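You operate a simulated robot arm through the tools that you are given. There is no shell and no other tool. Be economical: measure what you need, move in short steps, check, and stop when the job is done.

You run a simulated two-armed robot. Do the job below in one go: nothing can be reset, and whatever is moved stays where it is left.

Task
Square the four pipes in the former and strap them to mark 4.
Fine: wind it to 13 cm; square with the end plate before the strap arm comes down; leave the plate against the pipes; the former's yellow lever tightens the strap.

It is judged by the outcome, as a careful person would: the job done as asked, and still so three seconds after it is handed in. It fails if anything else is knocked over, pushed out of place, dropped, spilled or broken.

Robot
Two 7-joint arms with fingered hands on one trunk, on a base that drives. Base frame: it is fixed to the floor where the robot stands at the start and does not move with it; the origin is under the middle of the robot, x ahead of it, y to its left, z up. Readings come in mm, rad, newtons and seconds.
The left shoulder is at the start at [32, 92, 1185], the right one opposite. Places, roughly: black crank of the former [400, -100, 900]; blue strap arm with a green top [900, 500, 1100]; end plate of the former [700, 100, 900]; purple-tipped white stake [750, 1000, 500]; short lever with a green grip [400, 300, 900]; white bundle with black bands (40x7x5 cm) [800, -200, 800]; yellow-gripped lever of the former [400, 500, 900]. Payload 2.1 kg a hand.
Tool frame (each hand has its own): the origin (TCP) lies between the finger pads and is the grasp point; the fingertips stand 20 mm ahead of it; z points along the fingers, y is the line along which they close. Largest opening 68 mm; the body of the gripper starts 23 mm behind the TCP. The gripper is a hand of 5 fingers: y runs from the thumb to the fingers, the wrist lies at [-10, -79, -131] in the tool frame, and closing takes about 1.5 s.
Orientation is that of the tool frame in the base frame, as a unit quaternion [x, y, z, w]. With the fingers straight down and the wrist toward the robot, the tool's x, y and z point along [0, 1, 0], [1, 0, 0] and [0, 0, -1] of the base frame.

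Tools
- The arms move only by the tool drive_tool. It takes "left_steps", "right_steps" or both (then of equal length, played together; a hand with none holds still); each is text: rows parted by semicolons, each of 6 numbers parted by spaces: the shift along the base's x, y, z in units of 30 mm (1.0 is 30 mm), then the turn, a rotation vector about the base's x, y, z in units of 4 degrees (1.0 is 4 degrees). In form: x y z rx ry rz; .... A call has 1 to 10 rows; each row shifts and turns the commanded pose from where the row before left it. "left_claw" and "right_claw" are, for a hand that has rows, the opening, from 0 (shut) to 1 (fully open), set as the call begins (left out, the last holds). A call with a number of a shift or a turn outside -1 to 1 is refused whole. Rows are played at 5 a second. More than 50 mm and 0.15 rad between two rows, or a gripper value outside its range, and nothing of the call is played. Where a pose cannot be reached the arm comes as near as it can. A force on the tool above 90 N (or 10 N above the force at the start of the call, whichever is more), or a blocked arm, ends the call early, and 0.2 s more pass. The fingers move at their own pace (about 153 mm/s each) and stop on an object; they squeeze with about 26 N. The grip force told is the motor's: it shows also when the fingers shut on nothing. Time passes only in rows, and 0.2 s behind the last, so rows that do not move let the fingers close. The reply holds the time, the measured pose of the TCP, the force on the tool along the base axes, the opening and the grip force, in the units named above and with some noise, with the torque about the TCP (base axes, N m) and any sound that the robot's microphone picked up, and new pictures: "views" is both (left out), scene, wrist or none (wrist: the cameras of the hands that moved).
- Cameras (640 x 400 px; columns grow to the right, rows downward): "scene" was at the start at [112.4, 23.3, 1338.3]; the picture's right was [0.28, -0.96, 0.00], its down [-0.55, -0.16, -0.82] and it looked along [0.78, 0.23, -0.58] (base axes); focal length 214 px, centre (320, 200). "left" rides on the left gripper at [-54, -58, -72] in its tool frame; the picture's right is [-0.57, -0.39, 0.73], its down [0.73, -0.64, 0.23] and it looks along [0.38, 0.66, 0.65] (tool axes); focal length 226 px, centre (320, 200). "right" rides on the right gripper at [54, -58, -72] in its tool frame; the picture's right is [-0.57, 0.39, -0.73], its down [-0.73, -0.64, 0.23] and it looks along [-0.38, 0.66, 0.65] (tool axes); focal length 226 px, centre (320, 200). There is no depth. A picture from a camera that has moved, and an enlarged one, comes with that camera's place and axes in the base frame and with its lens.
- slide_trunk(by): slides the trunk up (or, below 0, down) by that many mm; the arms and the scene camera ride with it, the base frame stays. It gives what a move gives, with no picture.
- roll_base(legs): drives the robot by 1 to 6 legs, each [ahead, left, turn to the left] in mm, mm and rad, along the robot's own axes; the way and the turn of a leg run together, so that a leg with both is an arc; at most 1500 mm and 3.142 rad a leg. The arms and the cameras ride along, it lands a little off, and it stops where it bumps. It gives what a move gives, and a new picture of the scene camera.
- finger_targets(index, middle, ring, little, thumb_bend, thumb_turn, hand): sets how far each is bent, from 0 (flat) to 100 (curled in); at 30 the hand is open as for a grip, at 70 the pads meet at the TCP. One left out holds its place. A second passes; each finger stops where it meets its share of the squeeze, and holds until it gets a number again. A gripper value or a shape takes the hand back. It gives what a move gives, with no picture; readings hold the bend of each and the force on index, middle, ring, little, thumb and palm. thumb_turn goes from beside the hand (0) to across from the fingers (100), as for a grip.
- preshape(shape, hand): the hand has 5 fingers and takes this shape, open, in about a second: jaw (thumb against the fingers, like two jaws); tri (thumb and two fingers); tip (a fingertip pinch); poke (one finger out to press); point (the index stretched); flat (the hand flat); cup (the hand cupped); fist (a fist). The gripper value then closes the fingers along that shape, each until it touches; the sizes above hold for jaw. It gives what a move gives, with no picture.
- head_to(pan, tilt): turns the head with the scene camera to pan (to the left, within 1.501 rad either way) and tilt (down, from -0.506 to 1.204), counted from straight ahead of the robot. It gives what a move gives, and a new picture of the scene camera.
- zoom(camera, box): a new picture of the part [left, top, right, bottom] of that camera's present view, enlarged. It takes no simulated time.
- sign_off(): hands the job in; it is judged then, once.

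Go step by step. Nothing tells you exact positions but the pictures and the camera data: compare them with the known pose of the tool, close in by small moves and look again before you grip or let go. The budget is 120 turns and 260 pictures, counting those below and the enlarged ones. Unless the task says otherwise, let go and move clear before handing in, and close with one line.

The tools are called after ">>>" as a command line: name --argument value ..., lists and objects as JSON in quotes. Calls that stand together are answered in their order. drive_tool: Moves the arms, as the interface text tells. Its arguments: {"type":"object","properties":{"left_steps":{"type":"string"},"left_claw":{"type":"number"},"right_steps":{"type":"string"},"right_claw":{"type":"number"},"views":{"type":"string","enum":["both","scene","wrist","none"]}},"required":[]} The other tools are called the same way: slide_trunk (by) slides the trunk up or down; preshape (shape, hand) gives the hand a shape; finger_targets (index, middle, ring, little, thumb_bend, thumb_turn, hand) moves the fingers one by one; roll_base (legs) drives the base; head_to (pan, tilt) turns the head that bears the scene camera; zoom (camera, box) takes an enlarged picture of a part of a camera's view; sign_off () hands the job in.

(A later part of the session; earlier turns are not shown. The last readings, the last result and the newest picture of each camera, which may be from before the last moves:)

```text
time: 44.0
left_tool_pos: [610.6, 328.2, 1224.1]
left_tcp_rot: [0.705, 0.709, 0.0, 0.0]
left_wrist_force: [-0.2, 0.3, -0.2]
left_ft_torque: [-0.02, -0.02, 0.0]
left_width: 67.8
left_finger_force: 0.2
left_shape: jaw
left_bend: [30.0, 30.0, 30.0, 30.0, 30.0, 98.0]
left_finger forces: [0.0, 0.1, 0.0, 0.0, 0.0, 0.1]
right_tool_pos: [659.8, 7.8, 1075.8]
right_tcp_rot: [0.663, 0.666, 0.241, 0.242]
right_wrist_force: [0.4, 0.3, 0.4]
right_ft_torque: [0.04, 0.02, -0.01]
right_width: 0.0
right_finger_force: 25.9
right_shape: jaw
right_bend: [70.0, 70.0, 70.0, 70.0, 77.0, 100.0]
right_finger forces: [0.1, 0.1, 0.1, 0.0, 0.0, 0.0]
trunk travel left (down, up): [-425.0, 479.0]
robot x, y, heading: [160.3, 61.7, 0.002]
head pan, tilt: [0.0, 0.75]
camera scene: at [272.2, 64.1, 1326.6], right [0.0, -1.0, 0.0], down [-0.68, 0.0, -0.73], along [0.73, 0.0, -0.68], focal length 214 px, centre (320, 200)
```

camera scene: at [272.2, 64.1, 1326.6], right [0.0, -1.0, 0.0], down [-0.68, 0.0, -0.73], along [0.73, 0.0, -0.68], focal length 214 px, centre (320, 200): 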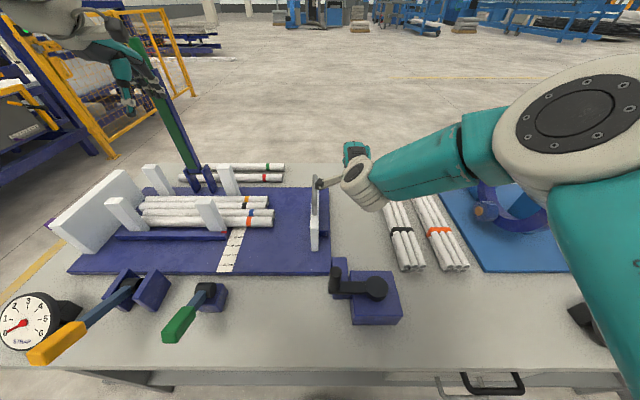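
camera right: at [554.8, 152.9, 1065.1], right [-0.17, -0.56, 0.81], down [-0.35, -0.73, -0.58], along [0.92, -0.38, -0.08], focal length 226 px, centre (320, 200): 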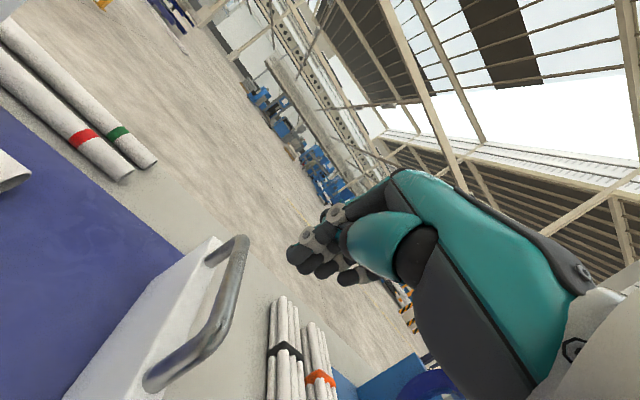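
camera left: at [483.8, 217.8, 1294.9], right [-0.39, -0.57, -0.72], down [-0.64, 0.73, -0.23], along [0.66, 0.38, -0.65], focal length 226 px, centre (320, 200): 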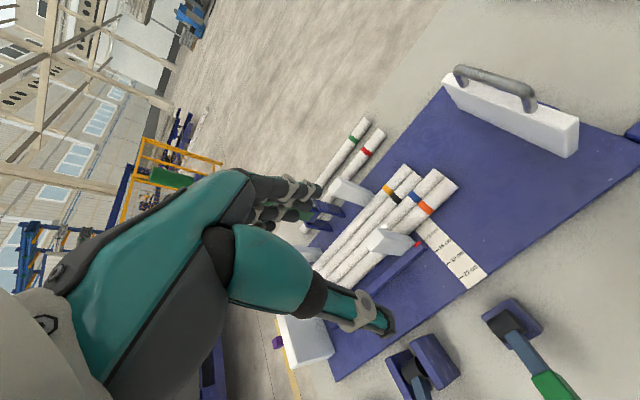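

Base motion is fine. I'll lower the right hand behind the plate, reducing the tilt so the forearm stays above the crank.

>>> drive_tool --right_steps "0.1 -0.1 -1 0 1 0;0.1 0 -1 0 1 0;0.1 0 -1 0 1 0;0.1 0 -1 0 1 0;0.1 0 -1 0 0 0;0 0 0 0 0 0" --views "both"

```text
time: 45.4
left_tool_pos: [609.5, 329.2, 1224.2]
left_tcp_rot: [0.705, 0.709, 0.0, 0.0]
left_wrist_force: [0.0, 0.5, 0.2]
left_ft_torque: [-0.01, 0.02, -0.02]
left_width: 67.9
left_finger_force: 0.0
left_shape: jaw
left_bend: [30.0, 30.0, 30.0, 30.0, 30.0, 98.0]
left_finger forces: [0.0, 0.0, 0.0, 0.0, 0.1, 0.0]
right_tool_pos: [675.2, 4.7, 926.0]
right_tcp_rot: [0.691, 0.693, 0.146, 0.146]
right_wrist_force: [0.4, 0.4, 0.1]
right_ft_torque: [0.0, -0.01, -0.02]
right_width: 0.0
right_finger_force: 26.3
right_shape: jaw
right_bend: [70.0, 70.0, 70.0, 70.0, 77.0, 100.0]
right_finger forces: [0.0, 0.1, 0.0, 0.1, 0.0, 0.1]
trunk travel left (down, up): [-425.0, 479.0]
robot x, y, heading: [160.2, 62.8, 0.001]
head pan, tilt: [0.0, 0.75]
camera scene: at [271.6, 64.0, 1326.7], right [0.0, -1.0, 0.0], down [-0.68, 0.0, -0.73], along [0.73, 0.0, -0.68], focal length 214 px, centre (320, 200)
camera right: at [592.2, 59.7, 967.8], right [0.06, -0.57, 0.82], down [-0.49, -0.74, -0.47], along [0.87, -0.37, -0.32], focal length 226 px, centre (320, 200)
```

scene: 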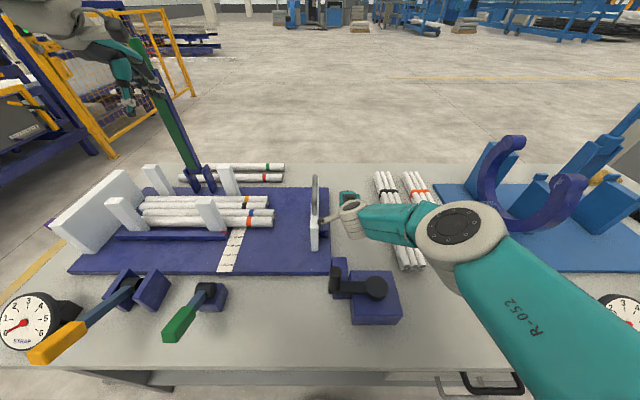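
right: 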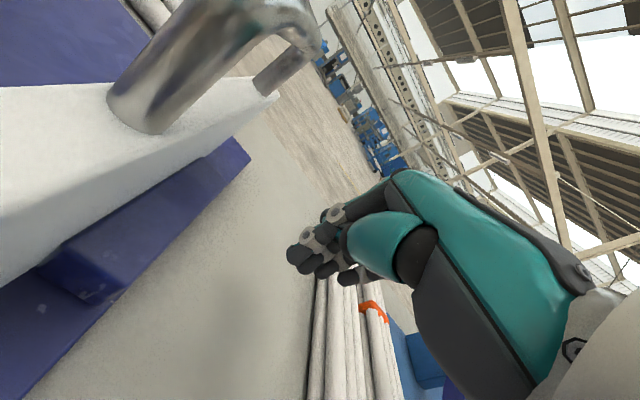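

The hand is well placed beside the plate. I'll lower it a little more and start pushing toward +y slowly.

>>> drive_tool --right_steps "0 0 -0.8 0 0 0;0.2 0.4 0 0 0 0;0.1 0.4 0 0 0 0;0 0.4 0 0 0 0;0 0.4 0 0 0 0;0 0.4 0 0 0 0" --views "both"

```text
time: 46.8
left_tool_pos: [609.4, 328.1, 1224.3]
left_tcp_rot: [0.706, 0.709, 0.001, 0.0]
left_wrist_force: [-0.2, -1.1, -0.4]
left_ft_torque: [-0.01, 0.02, -0.02]
left_width: 67.5
left_finger_force: 0.1
left_shape: jaw
left_bend: [30.0, 30.0, 30.0, 30.0, 30.0, 98.0]
left_finger forces: [0.1, 0.1, 0.0, 0.0, 0.0, 0.0]
right_tool_pos: [675.3, 56.4, 913.0]
right_tcp_rot: [0.69, 0.693, 0.148, 0.148]
right_wrist_force: [-0.1, 0.2, -0.1]
right_ft_torque: [0.03, 0.02, -0.03]
right_width: 0.0
right_finger_force: 25.9
right_shape: jaw
right_bend: [70.0, 70.0, 70.0, 70.0, 77.0, 100.0]
right_finger forces: [0.0, 0.1, 0.0, 0.0, 0.0, 0.0]
right hand out of reach, approached as far as the arm can: row 3, 5, 6
trunk travel left (down, up): [-425.0, 479.0]
robot x, y, heading: [155.4, 63.5, -0.0]
head pan, tilt: [0.0, 0.75]
camera scene: at [271.6, 64.0, 1326.7], right [0.0, -1.0, 0.0], down [-0.68, 0.0, -0.73], along [0.73, 0.0, -0.68], focal length 214 px, centre (320, 200)
camera right: at [592.9, 111.8, 954.0], right [0.06, -0.56, 0.82], down [-0.49, -0.74, -0.47], along [0.87, -0.37, -0.32], focal length 226 px, centre (320, 200)
```

scene: 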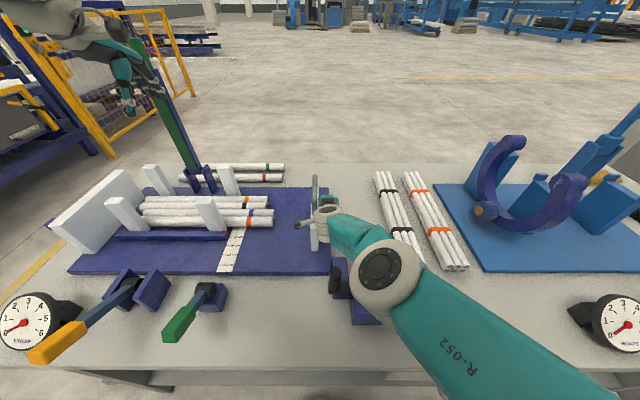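
right: 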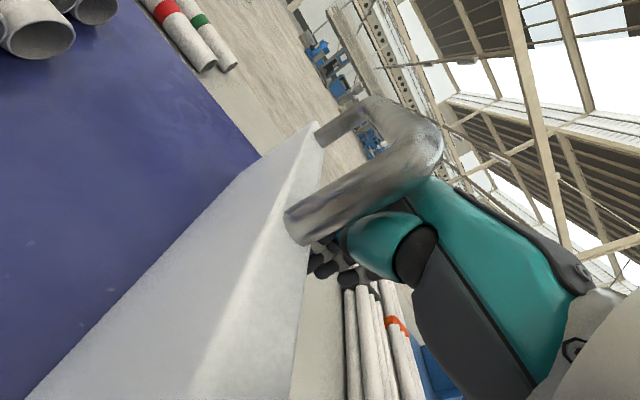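

The arm is reach-limited in +y from here. I'll ease the hand back and let the base's leftward roll do the pushing, with force checks.

>>> drive_tool --right_steps "0 -0.5 0 0 0 0;0 -0.5 0 0 0 0;0 -0.4 0 0 0 0;0 0 0 0 0 0" --views "none"

>>> roll_base --legs '[[0, 60, 0]]'

>>> zoom --camera "right" --box '[0, 0, 640, 400]'

```text
time: 47.8
left_tool_pos: [610.4, 329.0, 1223.9]
left_tcp_rot: [0.705, 0.709, 0.0, 0.0]
left_wrist_force: [-0.2, 0.6, 0.1]
left_ft_torque: [-0.01, -0.01, 0.0]
left_width: 67.9
left_finger_force: 0.0
left_shape: jaw
left_bend: [30.0, 30.0, 30.0, 30.0, 30.0, 98.0]
left_finger forces: [0.0, 0.0, 0.0, 0.0, 0.0, 0.1]
right_tool_pos: [676.2, 13.8, 912.1]
right_tcp_rot: [0.69, 0.693, 0.147, 0.147]
right_wrist_force: [0.1, -0.7, -0.6]
right_ft_torque: [0.02, 0.01, -0.03]
right_width: 0.0
right_finger_force: 25.9
right_shape: jaw
right_bend: [70.0, 70.0, 70.0, 70.0, 77.0, 100.0]
right_finger forces: [0.0, 0.0, 0.0, 0.1, 0.0, 0.1]
trunk travel left (down, up): [-425.0, 479.0]
robot x, y, heading: [159.8, 62.7, 0.005]
head pan, tilt: [0.0, 0.75]
```

```text
time: 48.8
left_tool_pos: [609.4, 390.1, 1223.3]
left_tcp_rot: [0.706, 0.708, 0.0, 0.0]
left_wrist_force: [-0.2, 0.0, 0.0]
left_ft_torque: [-0.01, 0.04, 0.05]
left_width: 67.6
left_finger_force: 0.1
left_shape: jaw
left_bend: [30.0, 30.0, 30.0, 30.0, 30.0, 98.0]
left_finger forces: [0.1, 0.0, 0.1, 0.0, 0.0, 0.0]
right_tool_pos: [675.8, 76.0, 912.9]
right_tcp_rot: [0.691, 0.692, 0.146, 0.148]
right_wrist_force: [-0.2, 0.5, 0.1]
right_ft_torque: [0.0, -0.02, 0.03]
right_width: 0.4
right_finger_force: 26.1
right_shape: jaw
right_bend: [70.0, 70.0, 70.0, 70.0, 77.0, 100.0]
right_finger forces: [0.0, 0.1, 0.0, 0.1, 0.0, 0.1]
trunk travel left (down, up): [-425.0, 479.0]
robot x, y, heading: [160.3, 128.1, -0.0]
head pan, tilt: [0.0, 0.75]
camera scene: at [271.4, 124.8, 1326.7], right [0.0, -1.0, 0.0], down [-0.68, 0.0, -0.73], along [0.73, 0.0, -0.68], focal length 214 px, centre (320, 200)
```

scene: 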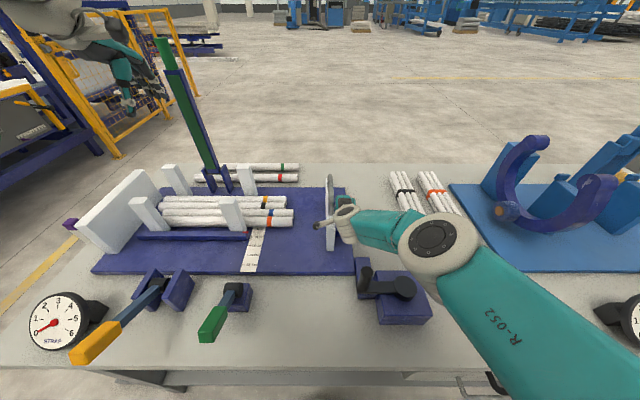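

```text
1.00 times, centred on (320, 200) of right
camera zoom: at [591.9, 130.5, 953.9], right [0.06, -0.56, 0.82], down [-0.49, -0.74, -0.47], along [0.87, -0.37, -0.32], focal length 226 px, centre (320, 200)
```

zoom: 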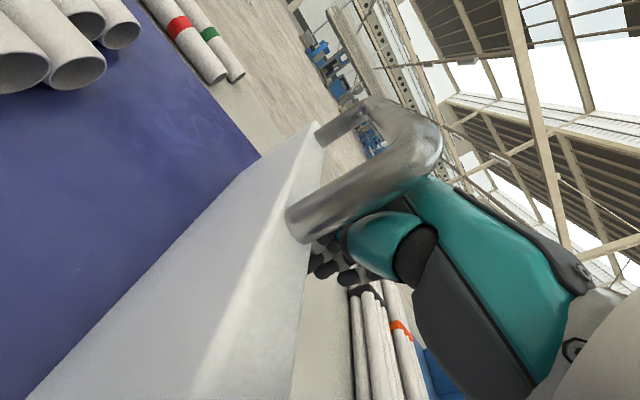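

The plate slides along freely with the hand. I'll keep rolling left.

>>> roll_base --legs '[[0, 80, 0]]'

>>> zoom --camera "right" --box '[0, 0, 640, 400]'

```text
time: 49.9
left_tool_pos: [608.5, 469.3, 1223.7]
left_tcp_rot: [0.705, 0.709, 0.0, 0.001]
left_wrist_force: [0.5, -0.3, 0.1]
left_ft_torque: [0.01, -0.01, -0.01]
left_width: 67.8
left_finger_force: 0.1
left_shape: jaw
left_bend: [30.0, 30.0, 30.0, 30.0, 30.0, 98.0]
left_finger forces: [0.0, 0.1, 0.0, 0.0, 0.1, 0.0]
right_tool_pos: [674.5, 155.4, 912.9]
right_tcp_rot: [0.69, 0.693, 0.147, 0.147]
right_wrist_force: [0.2, 0.2, -1.2]
right_ft_torque: [-0.01, -0.03, 0.03]
right_width: 0.0
right_finger_force: 25.9
right_shape: jaw
right_bend: [70.0, 70.0, 70.0, 70.0, 77.0, 100.0]
right_finger forces: [0.0, 0.0, 0.0, 0.1, 0.1, 0.0]
trunk travel left (down, up): [-425.0, 479.0]
robot x, y, heading: [158.0, 205.9, 0.005]
head pan, tilt: [0.0, 0.75]
camera scene: at [271.2, 204.5, 1326.7], right [0.0, -1.0, 0.0], down [-0.68, 0.0, -0.73], along [0.73, 0.0, -0.68], focal length 214 px, centre (320, 200)
```

scene: 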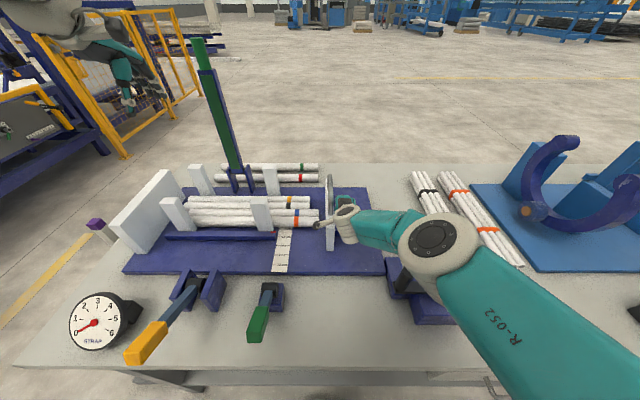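

```text
1.00 times, centred on (320, 200) of right
camera zoom: at [591.5, 210.3, 953.9], right [0.06, -0.56, 0.82], down [-0.49, -0.74, -0.47], along [0.87, -0.37, -0.32], focal length 226 px, centre (320, 200)
```

zoom: 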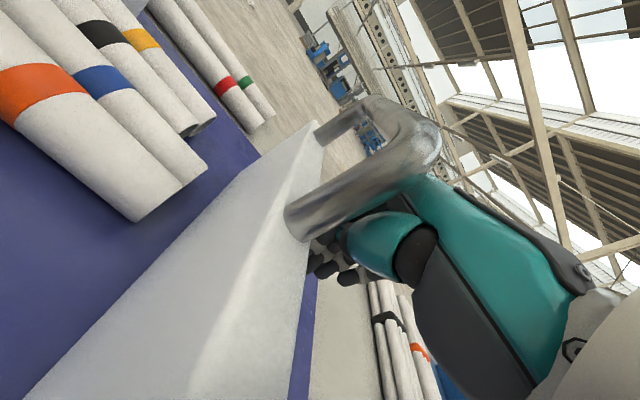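

The plate is nearly at the orange pipe. From here I'll push in small steps and watch the force.

>>> roll_base --legs '[[0, 30, 0]]'

>>> zoom --camera "right" --box '[0, 0, 400, 250]'

```text
time: 50.7
left_tool_pos: [608.8, 499.8, 1223.0]
left_tcp_rot: [0.705, 0.709, 0.0, 0.0]
left_wrist_force: [-0.8, -0.9, -0.2]
left_ft_torque: [0.01, 0.0, 0.0]
left_width: 68.0
left_finger_force: 0.1
left_shape: jaw
left_bend: [30.0, 30.0, 30.0, 30.0, 30.0, 98.0]
left_finger forces: [0.0, 0.0, 0.0, 0.0, 0.1, 0.1]
right_tool_pos: [674.1, 185.0, 912.9]
right_tcp_rot: [0.689, 0.694, 0.148, 0.147]
right_wrist_force: [-0.6, 0.3, -0.2]
right_ft_torque: [0.01, -0.02, 0.04]
right_width: 0.0
right_finger_force: 25.8
right_shape: jaw
right_bend: [70.0, 70.0, 70.0, 70.0, 77.0, 100.0]
right_finger forces: [0.0, 0.1, 0.0, 0.1, 0.0, 0.1]
trunk travel left (down, up): [-425.0, 479.0]
robot x, y, heading: [162.2, 238.8, 0.006]
head pan, tilt: [0.0, 0.75]
camera scene: at [271.0, 234.6, 1326.7], right [0.0, -1.0, 0.0], down [-0.68, 0.0, -0.73], along [0.73, 0.0, -0.68], focal length 214 px, centre (320, 200)
```

scene: 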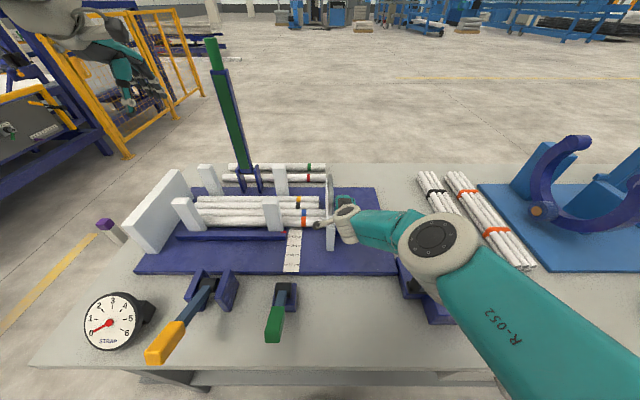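

```text
1.60 times, centred on (200, 125) of right
camera zoom: at [591.4, 240.6, 953.9], right [0.06, -0.56, 0.82], down [-0.49, -0.74, -0.47], along [0.87, -0.37, -0.32], focal length 362 px, centre (512, 320)
```

zoom: 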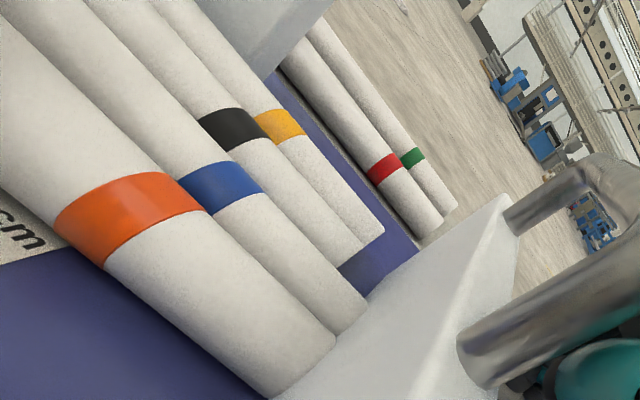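

It is now touching orange and blue. I'll continue in 20–30 mm steps.

>>> roll_base --legs '[[0, 25, 0]]'

>>> zoom --camera "right" --box '[0, 0, 400, 250]'

>>> zoom --camera "scene" --box '[120, 150, 360, 300]'

```text
time: 51.5
left_tool_pos: [609.5, 524.3, 1224.7]
left_tcp_rot: [0.705, 0.709, 0.0, 0.0]
left_wrist_force: [-0.1, -0.2, -0.8]
left_ft_torque: [-0.03, 0.01, -0.01]
left_width: 68.1
left_finger_force: 0.0
left_shape: jaw
left_bend: [30.0, 30.0, 30.0, 30.0, 30.0, 98.0]
left_finger forces: [0.0, 0.1, 0.1, 0.1, 0.1, 0.0]
right_tool_pos: [675.3, 210.4, 912.1]
right_tcp_rot: [0.69, 0.693, 0.145, 0.147]
right_wrist_force: [-0.1, -0.5, -0.5]
right_ft_torque: [0.04, 0.02, -0.02]
right_width: 0.0
right_finger_force: 26.5
right_shape: jaw
right_bend: [70.0, 70.0, 70.0, 70.0, 77.0, 100.0]
right_finger forces: [0.1, 0.1, 0.0, 0.0, 0.0, 0.0]
trunk travel left (down, up): [-425.0, 479.0]
robot x, y, heading: [162.7, 255.9, 0.002]
head pan, tilt: [0.0, 0.75]
camera scene: at [270.9, 259.7, 1326.7], right [0.0, -1.0, 0.0], down [-0.68, 0.0, -0.73], along [0.73, 0.0, -0.68], focal length 214 px, centre (320, 200)
```

scene: 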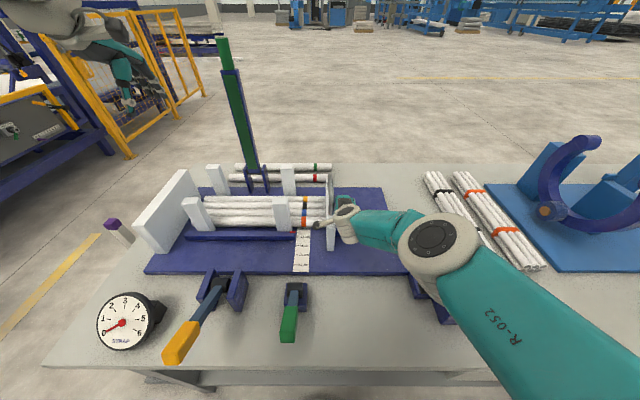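

```text
1.60 times, centred on (200, 125) of right
camera zoom: at [591.2, 265.8, 953.9], right [0.06, -0.56, 0.82], down [-0.49, -0.74, -0.47], along [0.87, -0.37, -0.32], focal length 362 px, centre (512, 320)
```

zoom: 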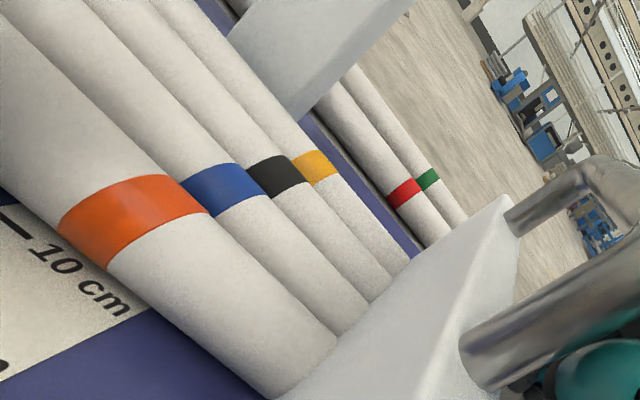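

```text
2.67 times, centred on (240, 225) of scene
camera zoom: at [270.9, 259.7, 1326.7], right [0.0, -1.0, 0.0], down [-0.68, 0.0, -0.73], along [0.73, 0.0, -0.68], focal length 572 px, centre (533, 133)
```

zoom: 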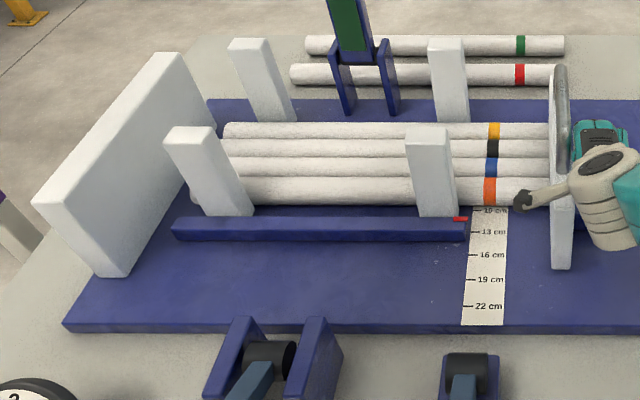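

All four pipes are flush with the plate, and their left ends are about 20 mm short of the white wall. I'll keep pushing in small steps until it resists.

>>> roll_base --legs '[[0, 15, 0]]'

>>> zoom --camera "scene" --box '[120, 150, 360, 300]'

```text
time: 52.3
left_tool_pos: [608.9, 541.2, 1222.8]
left_tcp_rot: [0.705, 0.709, -0.001, 0.0]
left_wrist_force: [1.0, -0.1, 0.2]
left_ft_torque: [-0.02, 0.02, 0.01]
left_width: 67.6
left_finger_force: 0.3
left_shape: jaw
left_bend: [30.0, 30.0, 30.0, 30.0, 30.0, 98.0]
left_finger forces: [0.0, 0.0, 0.0, 0.0, 0.0, 0.0]
right_tool_pos: [674.4, 225.8, 912.6]
right_tcp_rot: [0.69, 0.693, 0.146, 0.147]
right_wrist_force: [0.1, 0.0, 0.4]
right_ft_torque: [0.0, 0.01, 0.0]
right_width: 0.0
right_finger_force: 26.0
right_shape: jaw
right_bend: [70.0, 70.0, 70.0, 70.0, 77.0, 100.0]
right_finger forces: [0.0, 0.0, 0.0, 0.1, 0.1, 0.0]
trunk travel left (down, up): [-425.0, 479.0]
robot x, y, heading: [161.3, 273.6, 0.001]
head pan, tilt: [0.0, 0.75]
camera scene: at [270.9, 274.9, 1326.7], right [0.0, -1.0, 0.0], down [-0.68, 0.0, -0.73], along [0.73, 0.0, -0.68], focal length 214 px, centre (320, 200)
```

scene: 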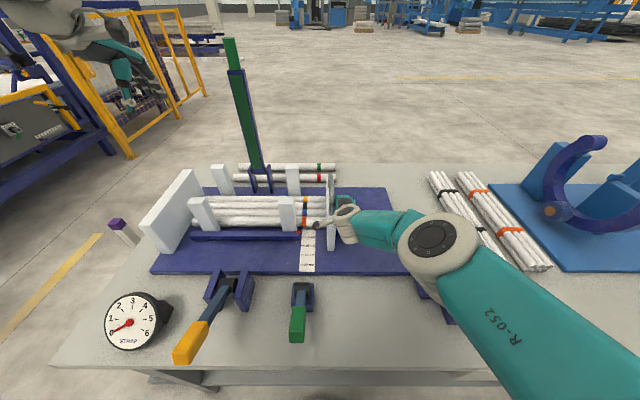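

```text
2.67 times, centred on (240, 225) of scene
camera zoom: at [270.9, 274.9, 1326.7], right [0.0, -1.0, 0.0], down [-0.68, 0.0, -0.73], along [0.73, 0.0, -0.68], focal length 572 px, centre (533, 133)
```

zoom: 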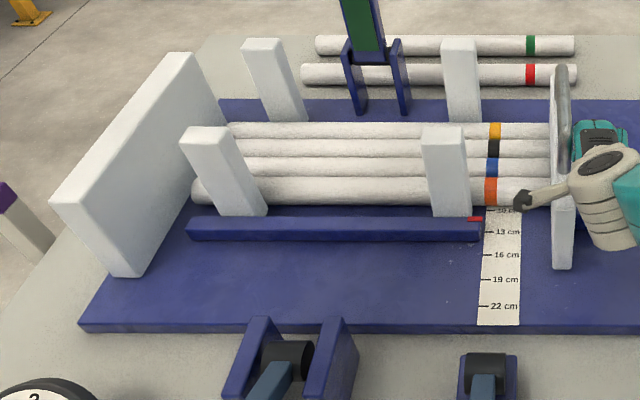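

Yellow's left end looks almost at the wall. I'll push on in 10 mm steps and watch the force.

>>> roll_base --legs '[[0, 10, 0]]'

>>> zoom --camera "scene" --box '[150, 160, 340, 270]'

```text
time: 53.0
left_tool_pos: [608.5, 551.0, 1224.6]
left_tcp_rot: [0.705, 0.709, 0.0, -0.001]
left_wrist_force: [0.0, -0.1, 0.4]
left_ft_torque: [0.03, 0.0, 0.04]
left_width: 67.9
left_finger_force: 0.1
left_shape: jaw
left_bend: [30.0, 30.0, 30.0, 30.0, 30.0, 98.0]
left_finger forces: [0.1, 0.0, 0.0, 0.1, 0.0, 0.0]
right_tool_pos: [674.5, 236.8, 913.3]
right_tcp_rot: [0.69, 0.694, 0.146, 0.146]
right_wrist_force: [0.6, 0.1, 0.1]
right_ft_torque: [-0.02, -0.03, -0.01]
right_width: 0.0
right_finger_force: 26.1
right_shape: jaw
right_bend: [70.0, 70.0, 70.0, 70.0, 77.0, 100.0]
right_finger forces: [0.1, 0.0, 0.0, 0.0, 0.3, 0.0]
trunk travel left (down, up): [-425.0, 479.0]
robot x, y, heading: [162.9, 281.8, 0.005]
head pan, tilt: [0.0, 0.75]
camera scene: at [270.8, 285.0, 1326.7], right [0.0, -1.0, 0.0], down [-0.68, 0.0, -0.73], along [0.73, 0.0, -0.68], focal length 214 px, centre (320, 200)
```

scene: 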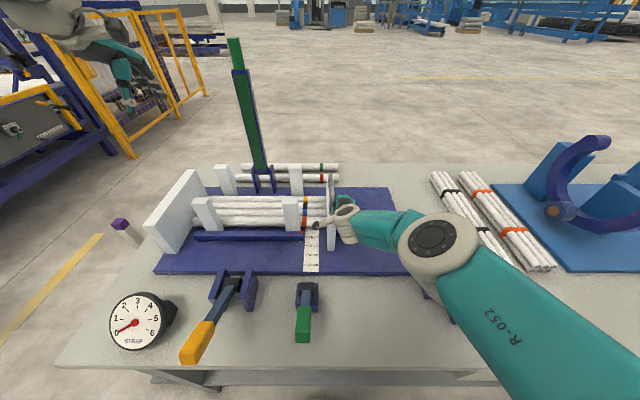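

```text
3.37 times, centred on (245, 215) of scene
camera zoom: at [270.8, 285.0, 1326.7], right [0.0, -1.0, 0.0], down [-0.68, 0.0, -0.73], along [0.73, 0.0, -0.68], focal length 722 px, centre (573, 150)
```

zoom: 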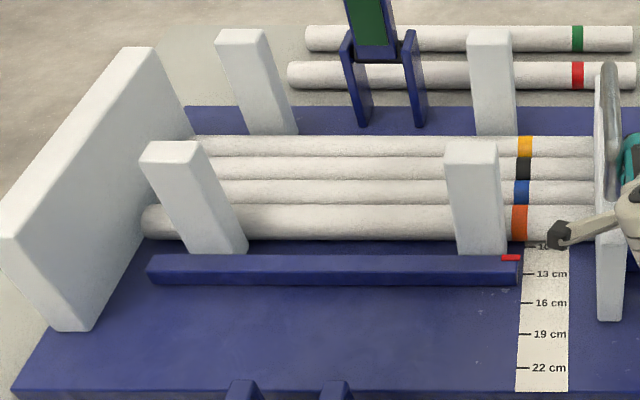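

Orange's end is within a few mm of the wall. One more small push.

>>> roll_base --legs '[[0, 7, 0]]'

>>> zoom --camera "scene" --box '[150, 160, 340, 270]'

```text
time: 53.7
left_tool_pos: [609.0, 554.5, 1224.9]
left_tcp_rot: [0.705, 0.709, 0.0, -0.001]
left_wrist_force: [0.5, 0.6, 0.0]
left_ft_torque: [-0.01, -0.01, -0.03]
left_width: 67.7
left_finger_force: 0.1
left_shape: jaw
left_bend: [30.0, 30.0, 30.0, 30.0, 30.0, 98.0]
left_finger forces: [0.0, 0.0, 0.0, 0.0, 0.1, 0.0]
right_tool_pos: [673.8, 241.8, 910.9]
right_tcp_rot: [0.69, 0.693, 0.148, 0.146]
right_wrist_force: [-1.7, -8.3, -0.6]
right_ft_torque: [0.24, -0.03, 0.18]
right_width: 0.0
right_finger_force: 26.4
right_shape: jaw
right_bend: [70.0, 70.0, 70.0, 70.0, 77.0, 100.0]
right_finger forces: [0.1, 0.0, 0.0, 0.0, 6.4, 0.3]
trunk travel left (down, up): [-425.0, 479.0]
robot x, y, heading: [160.1, 290.2, 0.004]
head pan, tilt: [0.0, 0.75]
camera scene: at [270.6, 290.4, 1326.7], right [0.0, -1.0, 0.0], down [-0.68, 0.0, -0.73], along [0.73, 0.0, -0.68], focal length 214 px, centre (320, 200)
```

scene: 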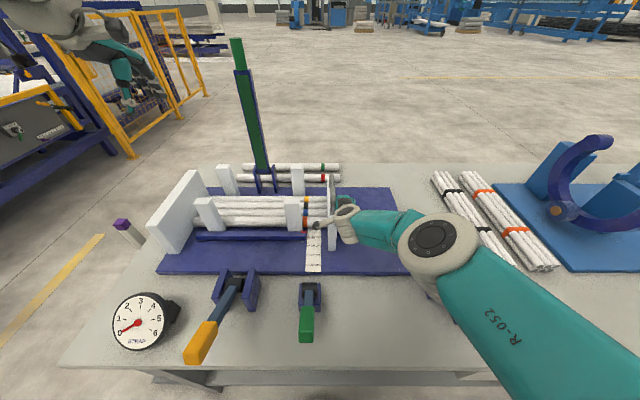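

```text
3.37 times, centred on (245, 215) of scene
camera zoom: at [270.6, 290.4, 1326.7], right [0.0, -1.0, 0.0], down [-0.68, 0.0, -0.73], along [0.73, 0.0, -0.68], focal length 722 px, centre (573, 150)
```

zoom: 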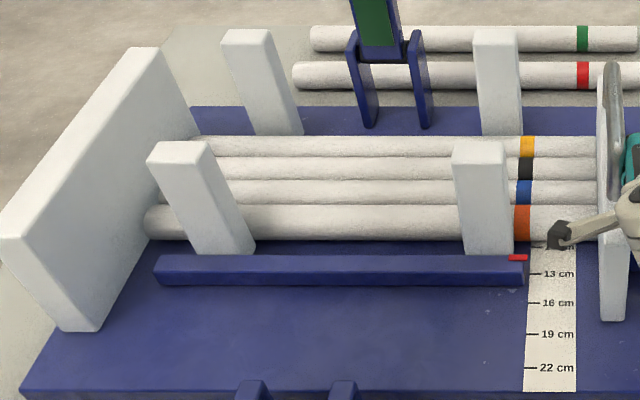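

Resistance is 8 N with the bands in line, so the pipes are squared between wall and plate. I'll withdraw the right hand away from the plate and up.

>>> drive_tool --right_steps "0 -0.5 0 0 0 0;0 -0.7 0 0 0 0;0 -0.7 0 0 0 0;0 0 1 0 0 0;0 0 1 0 0 0;-0.3 0 1 0 0 0;-0.5 0 1 0 0 0;-0.5 0 1 0 0 0;-0.5 0 1 0 0 0" --views "both"

>>> zoom --camera "scene" --box '[150, 160, 390, 300]'

>>> zoom --camera "left" --box '[0, 0, 640, 400]'

```text
time: 55.7
left_tool_pos: [608.9, 556.5, 1222.7]
left_tcp_rot: [0.705, 0.709, 0.0, 0.0]
left_wrist_force: [-0.2, 0.4, 0.3]
left_ft_torque: [0.01, 0.04, 0.02]
left_width: 67.6
left_finger_force: 0.0
left_shape: jaw
left_bend: [30.0, 30.0, 30.0, 30.0, 30.0, 98.0]
left_finger forces: [0.0, 0.0, 0.0, 0.1, 0.1, 0.0]
right_tool_pos: [620.0, 207.5, 1092.8]
right_tcp_rot: [0.69, 0.694, 0.147, 0.147]
right_wrist_force: [-0.4, 0.0, -0.4]
right_ft_torque: [-0.01, -0.04, -0.01]
right_width: 0.0
right_finger_force: 25.9
right_shape: jaw
right_bend: [70.0, 70.0, 70.0, 70.0, 77.0, 100.0]
right_finger forces: [0.0, 0.1, 0.0, 0.0, 0.0, 0.1]
right hand out of reach, approached as far as the arm can: row 3
trunk travel left (down, up): [-425.0, 479.0]
robot x, y, heading: [163.1, 293.0, 0.009]
head pan, tilt: [0.0, 0.75]
camera scene: at [270.7, 291.6, 1326.7], right [0.0, -1.0, 0.0], down [-0.68, 0.0, -0.73], along [0.73, 0.0, -0.68], focal length 214 px, centre (320, 200)
camera right: at [537.4, 262.6, 1134.4], right [0.06, -0.56, 0.82], down [-0.49, -0.74, -0.47], along [0.87, -0.37, -0.32], focal length 226 px, centre (320, 200)
```

scene: 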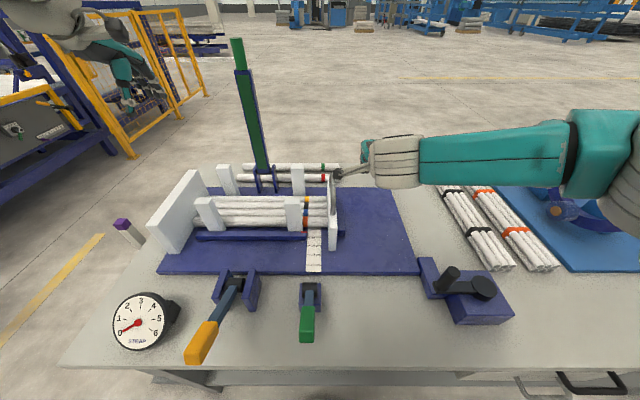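
right: 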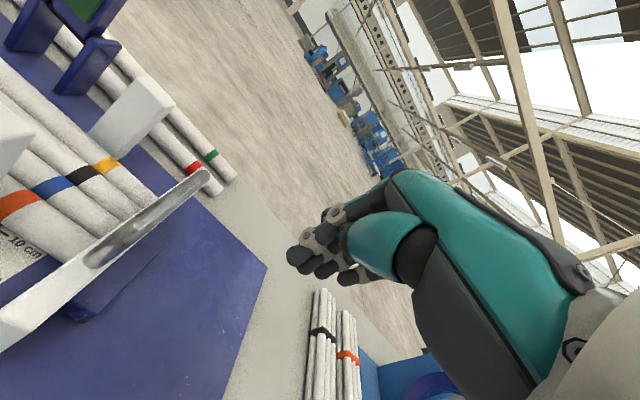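

```text
2.67 times, centred on (270, 230) of scene
camera zoom: at [270.7, 291.6, 1326.7], right [0.0, -1.0, 0.0], down [-0.68, 0.0, -0.73], along [0.73, 0.0, -0.68], focal length 572 px, centre (453, 120)
```

zoom: 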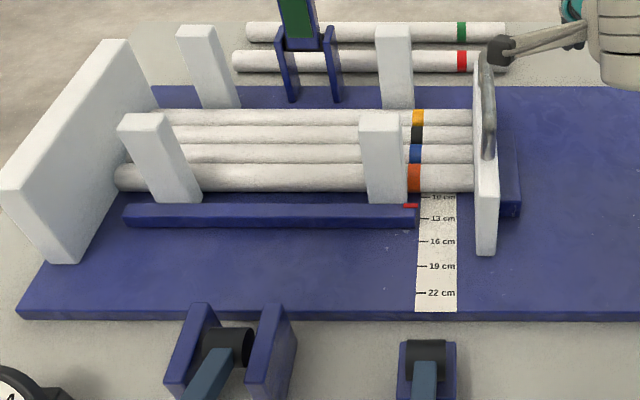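

```text
1.00 times, centred on (320, 200) of left
camera zoom: at [550.7, 502.6, 1296.5], right [-0.38, -0.57, -0.73], down [-0.64, 0.73, -0.23], along [0.66, 0.38, -0.65], focal length 226 px, centre (320, 200)
```

zoom: 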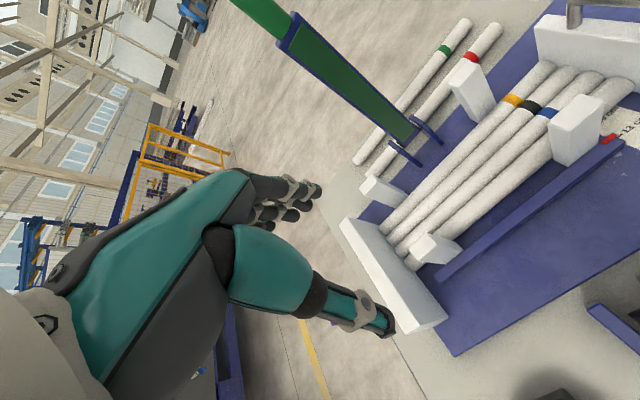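

The plate stays against the pipes and the bar still reads 13. Next is the strap arm, which stands upright at about [860, 470], pivot z≈890 and top z≈1260, so I'll test how far the left arm reaches with fingers forward.

>>> drive_tool --left_steps "0 0.3 0 0 -1 0;0 0.3 0 0 -1 0;0 0.3 0 0 -1 0;0 0 0 0 -1 0;0 0 0 0 -1 0;0 0 0 0 -1 0;0 0 0 0 -1 0;0 0 0 0 -1 0;0 0 0 0 -1 0;0 0 0 0 -1 0" --views "none"

>>> drive_tool --left_steps "0.5 0 0 0 -1 0;0.5 0 0 0 -1 0;0.5 0 0 0 -1 0;0.5 0 0 0 -1 0;0.5 0 0 0 -1 0;1 0 0 0 0 0;1 0 0 0 0 0;1 0 0 0 0 0;1 0 0 0 0 0" --views "both"

```text
time: 57.9
left_tool_pos: [607.4, 584.0, 1224.3]
left_tcp_rot: [0.662, 0.666, 0.241, 0.243]
left_wrist_force: [0.4, -0.4, 0.8]
left_ft_torque: [-0.01, 0.0, 0.01]
left_width: 67.7
left_finger_force: 0.1
left_shape: jaw
left_bend: [30.0, 30.0, 30.0, 30.0, 30.0, 98.0]
left_finger forces: [0.0, 0.0, 0.0, 0.1, 0.0, 0.1]
right_tool_pos: [620.0, 208.8, 1092.2]
right_tcp_rot: [0.69, 0.693, 0.147, 0.148]
right_wrist_force: [-0.5, -0.2, -0.3]
right_ft_torque: [0.01, 0.01, -0.01]
right_width: 0.3
right_finger_force: 26.1
right_shape: jaw
right_bend: [70.0, 70.0, 70.0, 70.0, 77.0, 100.0]
right_finger forces: [0.1, 0.1, 0.1, 0.1, 0.0, 0.1]
trunk travel left (down, up): [-425.0, 479.0]
robot x, y, heading: [162.2, 295.0, -0.0]
head pan, tilt: [0.0, 0.75]
```

```text
time: 59.9
left_tool_pos: [731.5, 557.8, 1228.9]
left_tcp_rot: [0.611, 0.614, 0.353, 0.354]
left_wrist_force: [-0.5, 0.4, -0.7]
left_ft_torque: [0.02, 0.03, -0.02]
left_width: 67.8
left_finger_force: 0.0
left_shape: jaw
left_bend: [30.0, 30.0, 30.0, 30.0, 30.0, 98.0]
left_finger forces: [0.1, 0.0, 0.0, 0.1, 0.0, 0.0]
left hand out of reach, approached as far as the arm can: row 7, 8, 9
right_tool_pos: [620.9, 206.4, 1092.4]
right_tcp_rot: [0.69, 0.693, 0.147, 0.147]
right_wrist_force: [-0.2, 0.0, -0.2]
right_ft_torque: [-0.01, -0.02, 0.0]
right_width: 0.0
right_finger_force: 25.5
right_shape: jaw
right_bend: [70.0, 70.0, 70.0, 70.0, 77.0, 100.0]
right_finger forces: [0.0, 0.0, 0.1, 0.0, 0.0, 0.0]
trunk travel left (down, up): [-425.0, 479.0]
robot x, y, heading: [159.5, 288.3, 0.003]
head pan, tilt: [0.0, 0.75]
camera scene: at [270.8, 291.7, 1326.7], right [0.0, -1.0, 0.0], down [-0.68, 0.0, -0.73], along [0.73, 0.0, -0.68], focal length 214 px, centre (320, 200)
camera left: at [641.0, 503.8, 1215.1], right [0.44, -0.57, -0.7], down [-0.12, 0.73, -0.67], along [0.89, 0.38, 0.25], focal length 226 px, centre (320, 200)
```

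scene: 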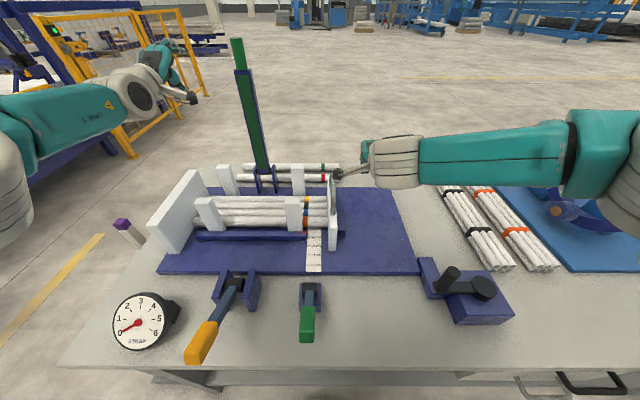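
left: 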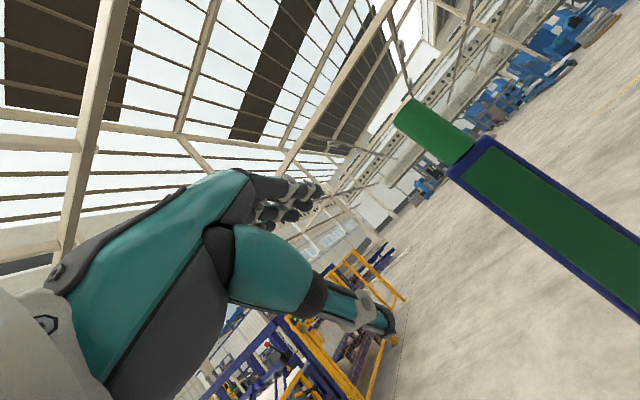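

The strap arm's top is at [868, 479, 1261], beyond reach from the front. I'll have to push it over from behind the bench, so I'll retract the hands and look left to check the way round.

>>> drive_tool --left_steps "-1 0 0 0 0 0;-1 0 0 0 0 0;-1 0 0 0 0 0;-1 0 0 0 0 0;-1 0 0 0 0 0;-1 -0.3 0 0 0 0;-1 -0.5 0 0 0 0;-0.5 -0.5 0 0 0 0" --right_steps "-1 0 0 0 0 0;-1 0 0 0 0 0;-1 0 0 0 0 0;-1 0 0 0 0 0;-0.5 0 0 0 0 0;0 0 0 0 0 0;0 0 0 0 0 0;0 0 0 0 0 0" --views "none"

>>> head_to --pan 1.1 --tilt 0.45

```text
time: 61.7
left_tool_pos: [505.6, 519.2, 1229.2]
left_tcp_rot: [0.611, 0.614, 0.353, 0.354]
left_wrist_force: [0.3, -0.5, -0.8]
left_ft_torque: [0.0, 0.0, -0.01]
left_width: 67.9
left_finger_force: 0.0
left_shape: jaw
left_bend: [30.0, 30.0, 30.0, 30.0, 30.0, 98.0]
left_finger forces: [0.0, 0.1, 0.0, 0.1, 0.1, 0.0]
right_tool_pos: [487.9, 210.5, 1093.2]
right_tcp_rot: [0.69, 0.693, 0.146, 0.147]
right_wrist_force: [0.1, 0.5, 0.3]
right_ft_torque: [0.0, 0.01, 0.02]
right_width: 0.1
right_finger_force: 26.0
right_shape: jaw
right_bend: [70.0, 70.0, 70.0, 70.0, 77.0, 100.0]
right_finger forces: [0.1, 0.0, 0.0, 0.1, 0.1, 0.0]
right hand out of reach, approached as far as the arm can: row 5
trunk travel left (down, up): [-425.0, 479.0]
robot x, y, heading: [161.3, 294.9, 0.003]
head pan, tilt: [0.0, 0.75]
```

```text
time: 63.1
left_tool_pos: [506.5, 519.2, 1228.5]
left_tcp_rot: [0.611, 0.614, 0.352, 0.355]
left_wrist_force: [-0.4, -0.1, 0.3]
left_ft_torque: [0.02, 0.03, 0.03]
left_width: 67.4
left_finger_force: 0.0
left_shape: jaw
left_bend: [30.0, 30.0, 30.0, 30.0, 30.0, 98.0]
left_finger forces: [0.0, 0.0, 0.1, 0.0, 0.1, 0.0]
right_tool_pos: [488.9, 209.0, 1093.0]
right_tcp_rot: [0.689, 0.694, 0.147, 0.147]
right_wrist_force: [-0.4, -0.3, -0.4]
right_ft_torque: [0.01, 0.0, -0.01]
right_width: 0.0
right_finger_force: 26.0
right_shape: jaw
right_bend: [70.0, 70.0, 70.0, 70.0, 77.0, 100.0]
right_finger forces: [0.0, 0.0, 0.0, 0.0, 0.1, 0.0]
trunk travel left (down, up): [-425.0, 479.0]
robot x, y, heading: [163.0, 289.7, 0.006]
head pan, tilt: [1.1, 0.45]
camera scene: at [229.3, 373.4, 1353.1], right [0.89, -0.45, 0.0], down [-0.2, -0.39, -0.9], along [0.41, 0.8, -0.44], focal length 214 px, centre (320, 200)
```

scene: 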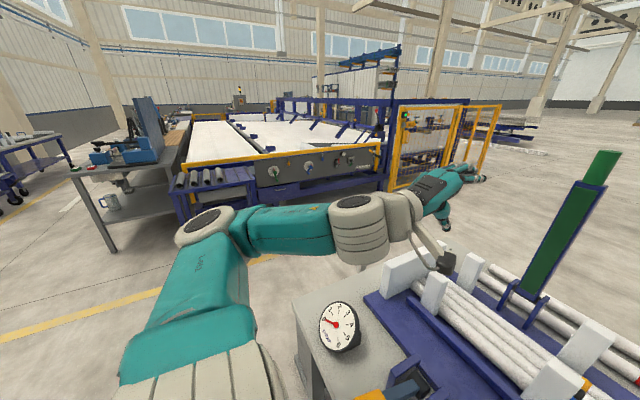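

The corridor on the left is clear, with the nearest machine beyond y≈2500 and only the stake near y≈985. I'll back off, go wide left and drive forward past the bench.

>>> roll_base --legs '[[-70, 0, 0], [0, 1230, 0], [1340, 0, 0]]'

>>> head_to --pan -1.4 --tilt 0.45

```text
time: 76.2
left_tool_pos: [1771.2, 1762.3, 1228.8]
left_tcp_rot: [0.612, 0.613, 0.352, 0.355]
left_wrist_force: [-0.5, -0.1, -0.1]
left_ft_torque: [0.02, -0.01, -0.01]
left_width: 67.6
left_finger_force: 0.1
left_shape: jaw
left_bend: [30.0, 30.0, 30.0, 30.0, 30.0, 98.0]
left_finger forces: [0.1, 0.1, 0.0, 0.0, 0.0, 0.1]
right_tool_pos: [1751.4, 1453.4, 1093.4]
right_tcp_rot: [0.691, 0.693, 0.145, 0.147]
right_wrist_force: [0.3, -0.2, 0.3]
right_ft_torque: [0.03, -0.03, -0.01]
right_width: 0.2
right_finger_force: 25.8
right_shape: jaw
right_bend: [70.0, 70.0, 70.0, 70.0, 77.0, 100.0]
right_finger forces: [0.0, 0.1, 0.0, 0.0, 0.0, 0.1]
trunk travel left (down, up): [-425.0, 479.0]
robot x, y, heading: [1425.7, 1536.6, 0.002]
head pan, tilt: [1.1, 0.45]
camera scene: at [1493.0, 1616.6, 1353.1], right [0.89, -0.45, 0.0], down [-0.2, -0.39, -0.9], along [0.41, 0.8, -0.44], focal length 214 px, centre (320, 200)
```

scene: 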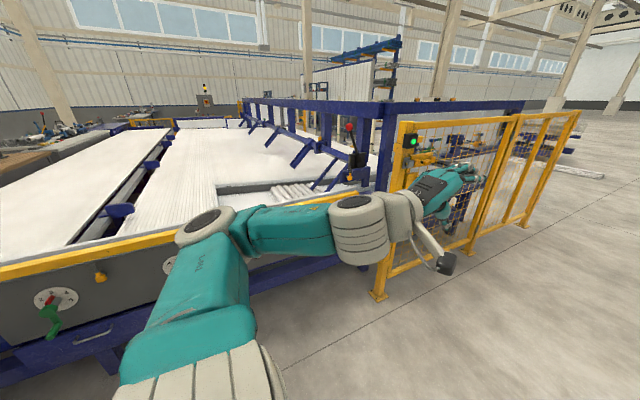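

```text
time: 78.5
left_tool_pos: [1770.0, 1762.4, 1230.7]
left_tcp_rot: [0.611, 0.614, 0.352, 0.355]
left_wrist_force: [0.2, 0.4, 0.3]
left_ft_torque: [0.01, 0.06, 0.01]
left_width: 68.0
left_finger_force: 0.1
left_shape: jaw
left_bend: [30.0, 30.0, 30.0, 30.0, 30.0, 98.0]
left_finger forces: [0.1, 0.1, 0.0, 0.0, 0.1, 0.1]
right_tool_pos: [1752.4, 1451.1, 1093.5]
right_tcp_rot: [0.691, 0.693, 0.146, 0.147]
right_wrist_force: [-1.2, -0.2, 0.6]
right_ft_torque: [0.04, -0.02, 0.0]
right_width: 0.1
right_finger_force: 25.6
right_shape: jaw
right_bend: [70.0, 70.0, 70.0, 70.0, 77.0, 100.0]
right_finger forces: [0.0, 0.0, 0.0, 0.1, 0.0, 0.0]
trunk travel left (down, up): [-425.0, 479.0]
robot x, y, heading: [1425.7, 1532.6, 0.001]
head pan, tilt: [-1.4, 0.45]
camera scene: at [1467.4, 1444.1, 1353.1], right [-0.98, -0.17, 0.0], down [-0.08, 0.43, -0.9], along [0.16, -0.89, -0.44], focal length 214 px, centre (320, 200)
```

scene: 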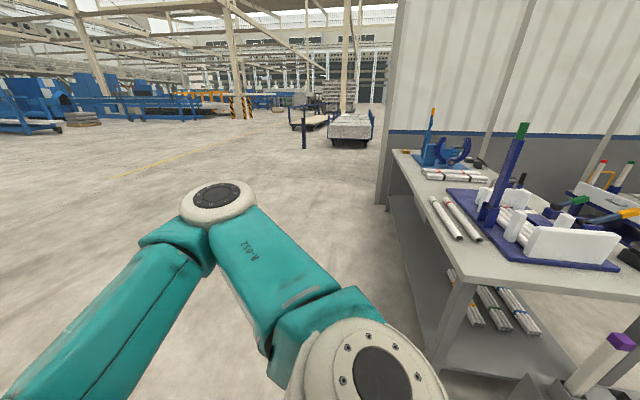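

The bench's back-left corner is at [1078, 818] and the stake at [776, 983]. I'll turn around here and strafe behind the bench toward the strap arm.

>>> roll_base --legs '[[0, 0, -3.14], [0, 1135, 0]]'

>>> head_to --pan 0 --tilt 0.6

```text
time: 91.7
left_tool_pos: [1059.7, 182.5, 1229.6]
left_tcp_rot: [-0.609, 0.616, 0.357, -0.35]
left_wrist_force: [0.3, -0.5, 0.2]
left_ft_torque: [0.03, -0.02, 0.01]
left_width: 68.0
left_finger_force: 0.0
left_shape: jaw
left_bend: [30.0, 30.0, 30.0, 30.0, 30.0, 98.0]
left_finger forces: [0.0, 0.0, 0.1, 0.1, 0.1, 0.0]
right_tool_pos: [1083.8, 493.4, 1093.3]
right_tcp_rot: [-0.688, 0.696, 0.149, -0.145]
right_wrist_force: [0.8, -0.7, -0.3]
right_ft_torque: [-0.02, 0.01, -0.01]
right_width: 0.0
right_finger_force: 26.0
right_shape: jaw
right_bend: [70.0, 70.0, 70.0, 70.0, 77.0, 100.0]
right_finger forces: [0.0, 0.0, 0.1, 0.0, 0.0, 0.1]
trunk travel left (down, up): [-425.0, 479.0]
robot x, y, heading: [1410.8, 405.4, 3.133]
head pan, tilt: [-1.4, 0.45]
camera scene: at [1369.4, 494.4, 1353.1], right [0.99, 0.16, 0.0], down [0.07, -0.43, -0.9], along [-0.14, 0.89, -0.44], focal length 214 px, centre (320, 200)
```

scene: 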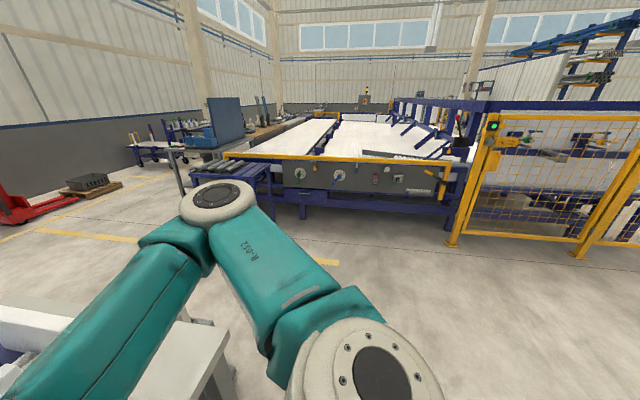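

```text
time: 93.2
left_tool_pos: [1059.6, 181.9, 1228.8]
left_tcp_rot: [-0.61, 0.615, 0.357, -0.35]
left_wrist_force: [0.2, 0.1, 0.2]
left_ft_torque: [-0.02, 0.01, 0.02]
left_width: 67.5
left_finger_force: 0.1
left_shape: jaw
left_bend: [30.0, 30.0, 30.0, 30.0, 30.0, 98.0]
left_finger forces: [0.1, 0.0, 0.0, 0.0, 0.0, 0.0]
right_tool_pos: [1082.4, 491.9, 1093.6]
right_tcp_rot: [-0.688, 0.696, 0.147, -0.145]
right_wrist_force: [0.3, -0.2, -0.6]
right_ft_torque: [0.0, -0.02, 0.04]
right_width: 0.2
right_finger_force: 25.7
right_shape: jaw
right_bend: [70.0, 70.0, 70.0, 70.0, 77.0, 100.0]
right_finger forces: [0.0, 0.1, 0.1, 0.1, 0.0, 0.0]
trunk travel left (down, up): [-425.0, 479.0]
robot x, y, heading: [1409.8, 403.3, 3.13]
head pan, tilt: [0.0, 0.6]
camera scene: at [1295.6, 404.9, 1339.6], right [0.01, 1.0, 0.0], down [0.56, -0.01, -0.82], along [-0.82, 0.01, -0.57], focal length 214 px, centre (320, 200)
```

scene: 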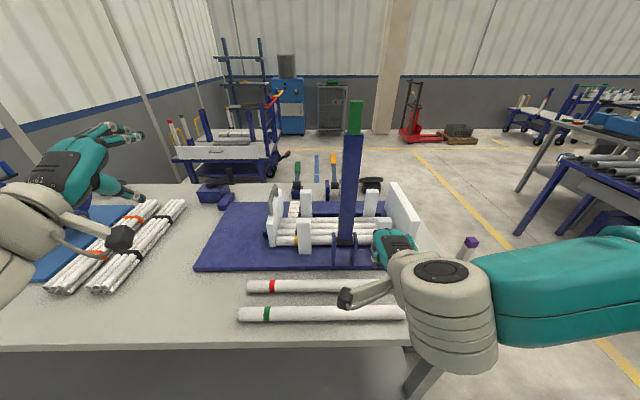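

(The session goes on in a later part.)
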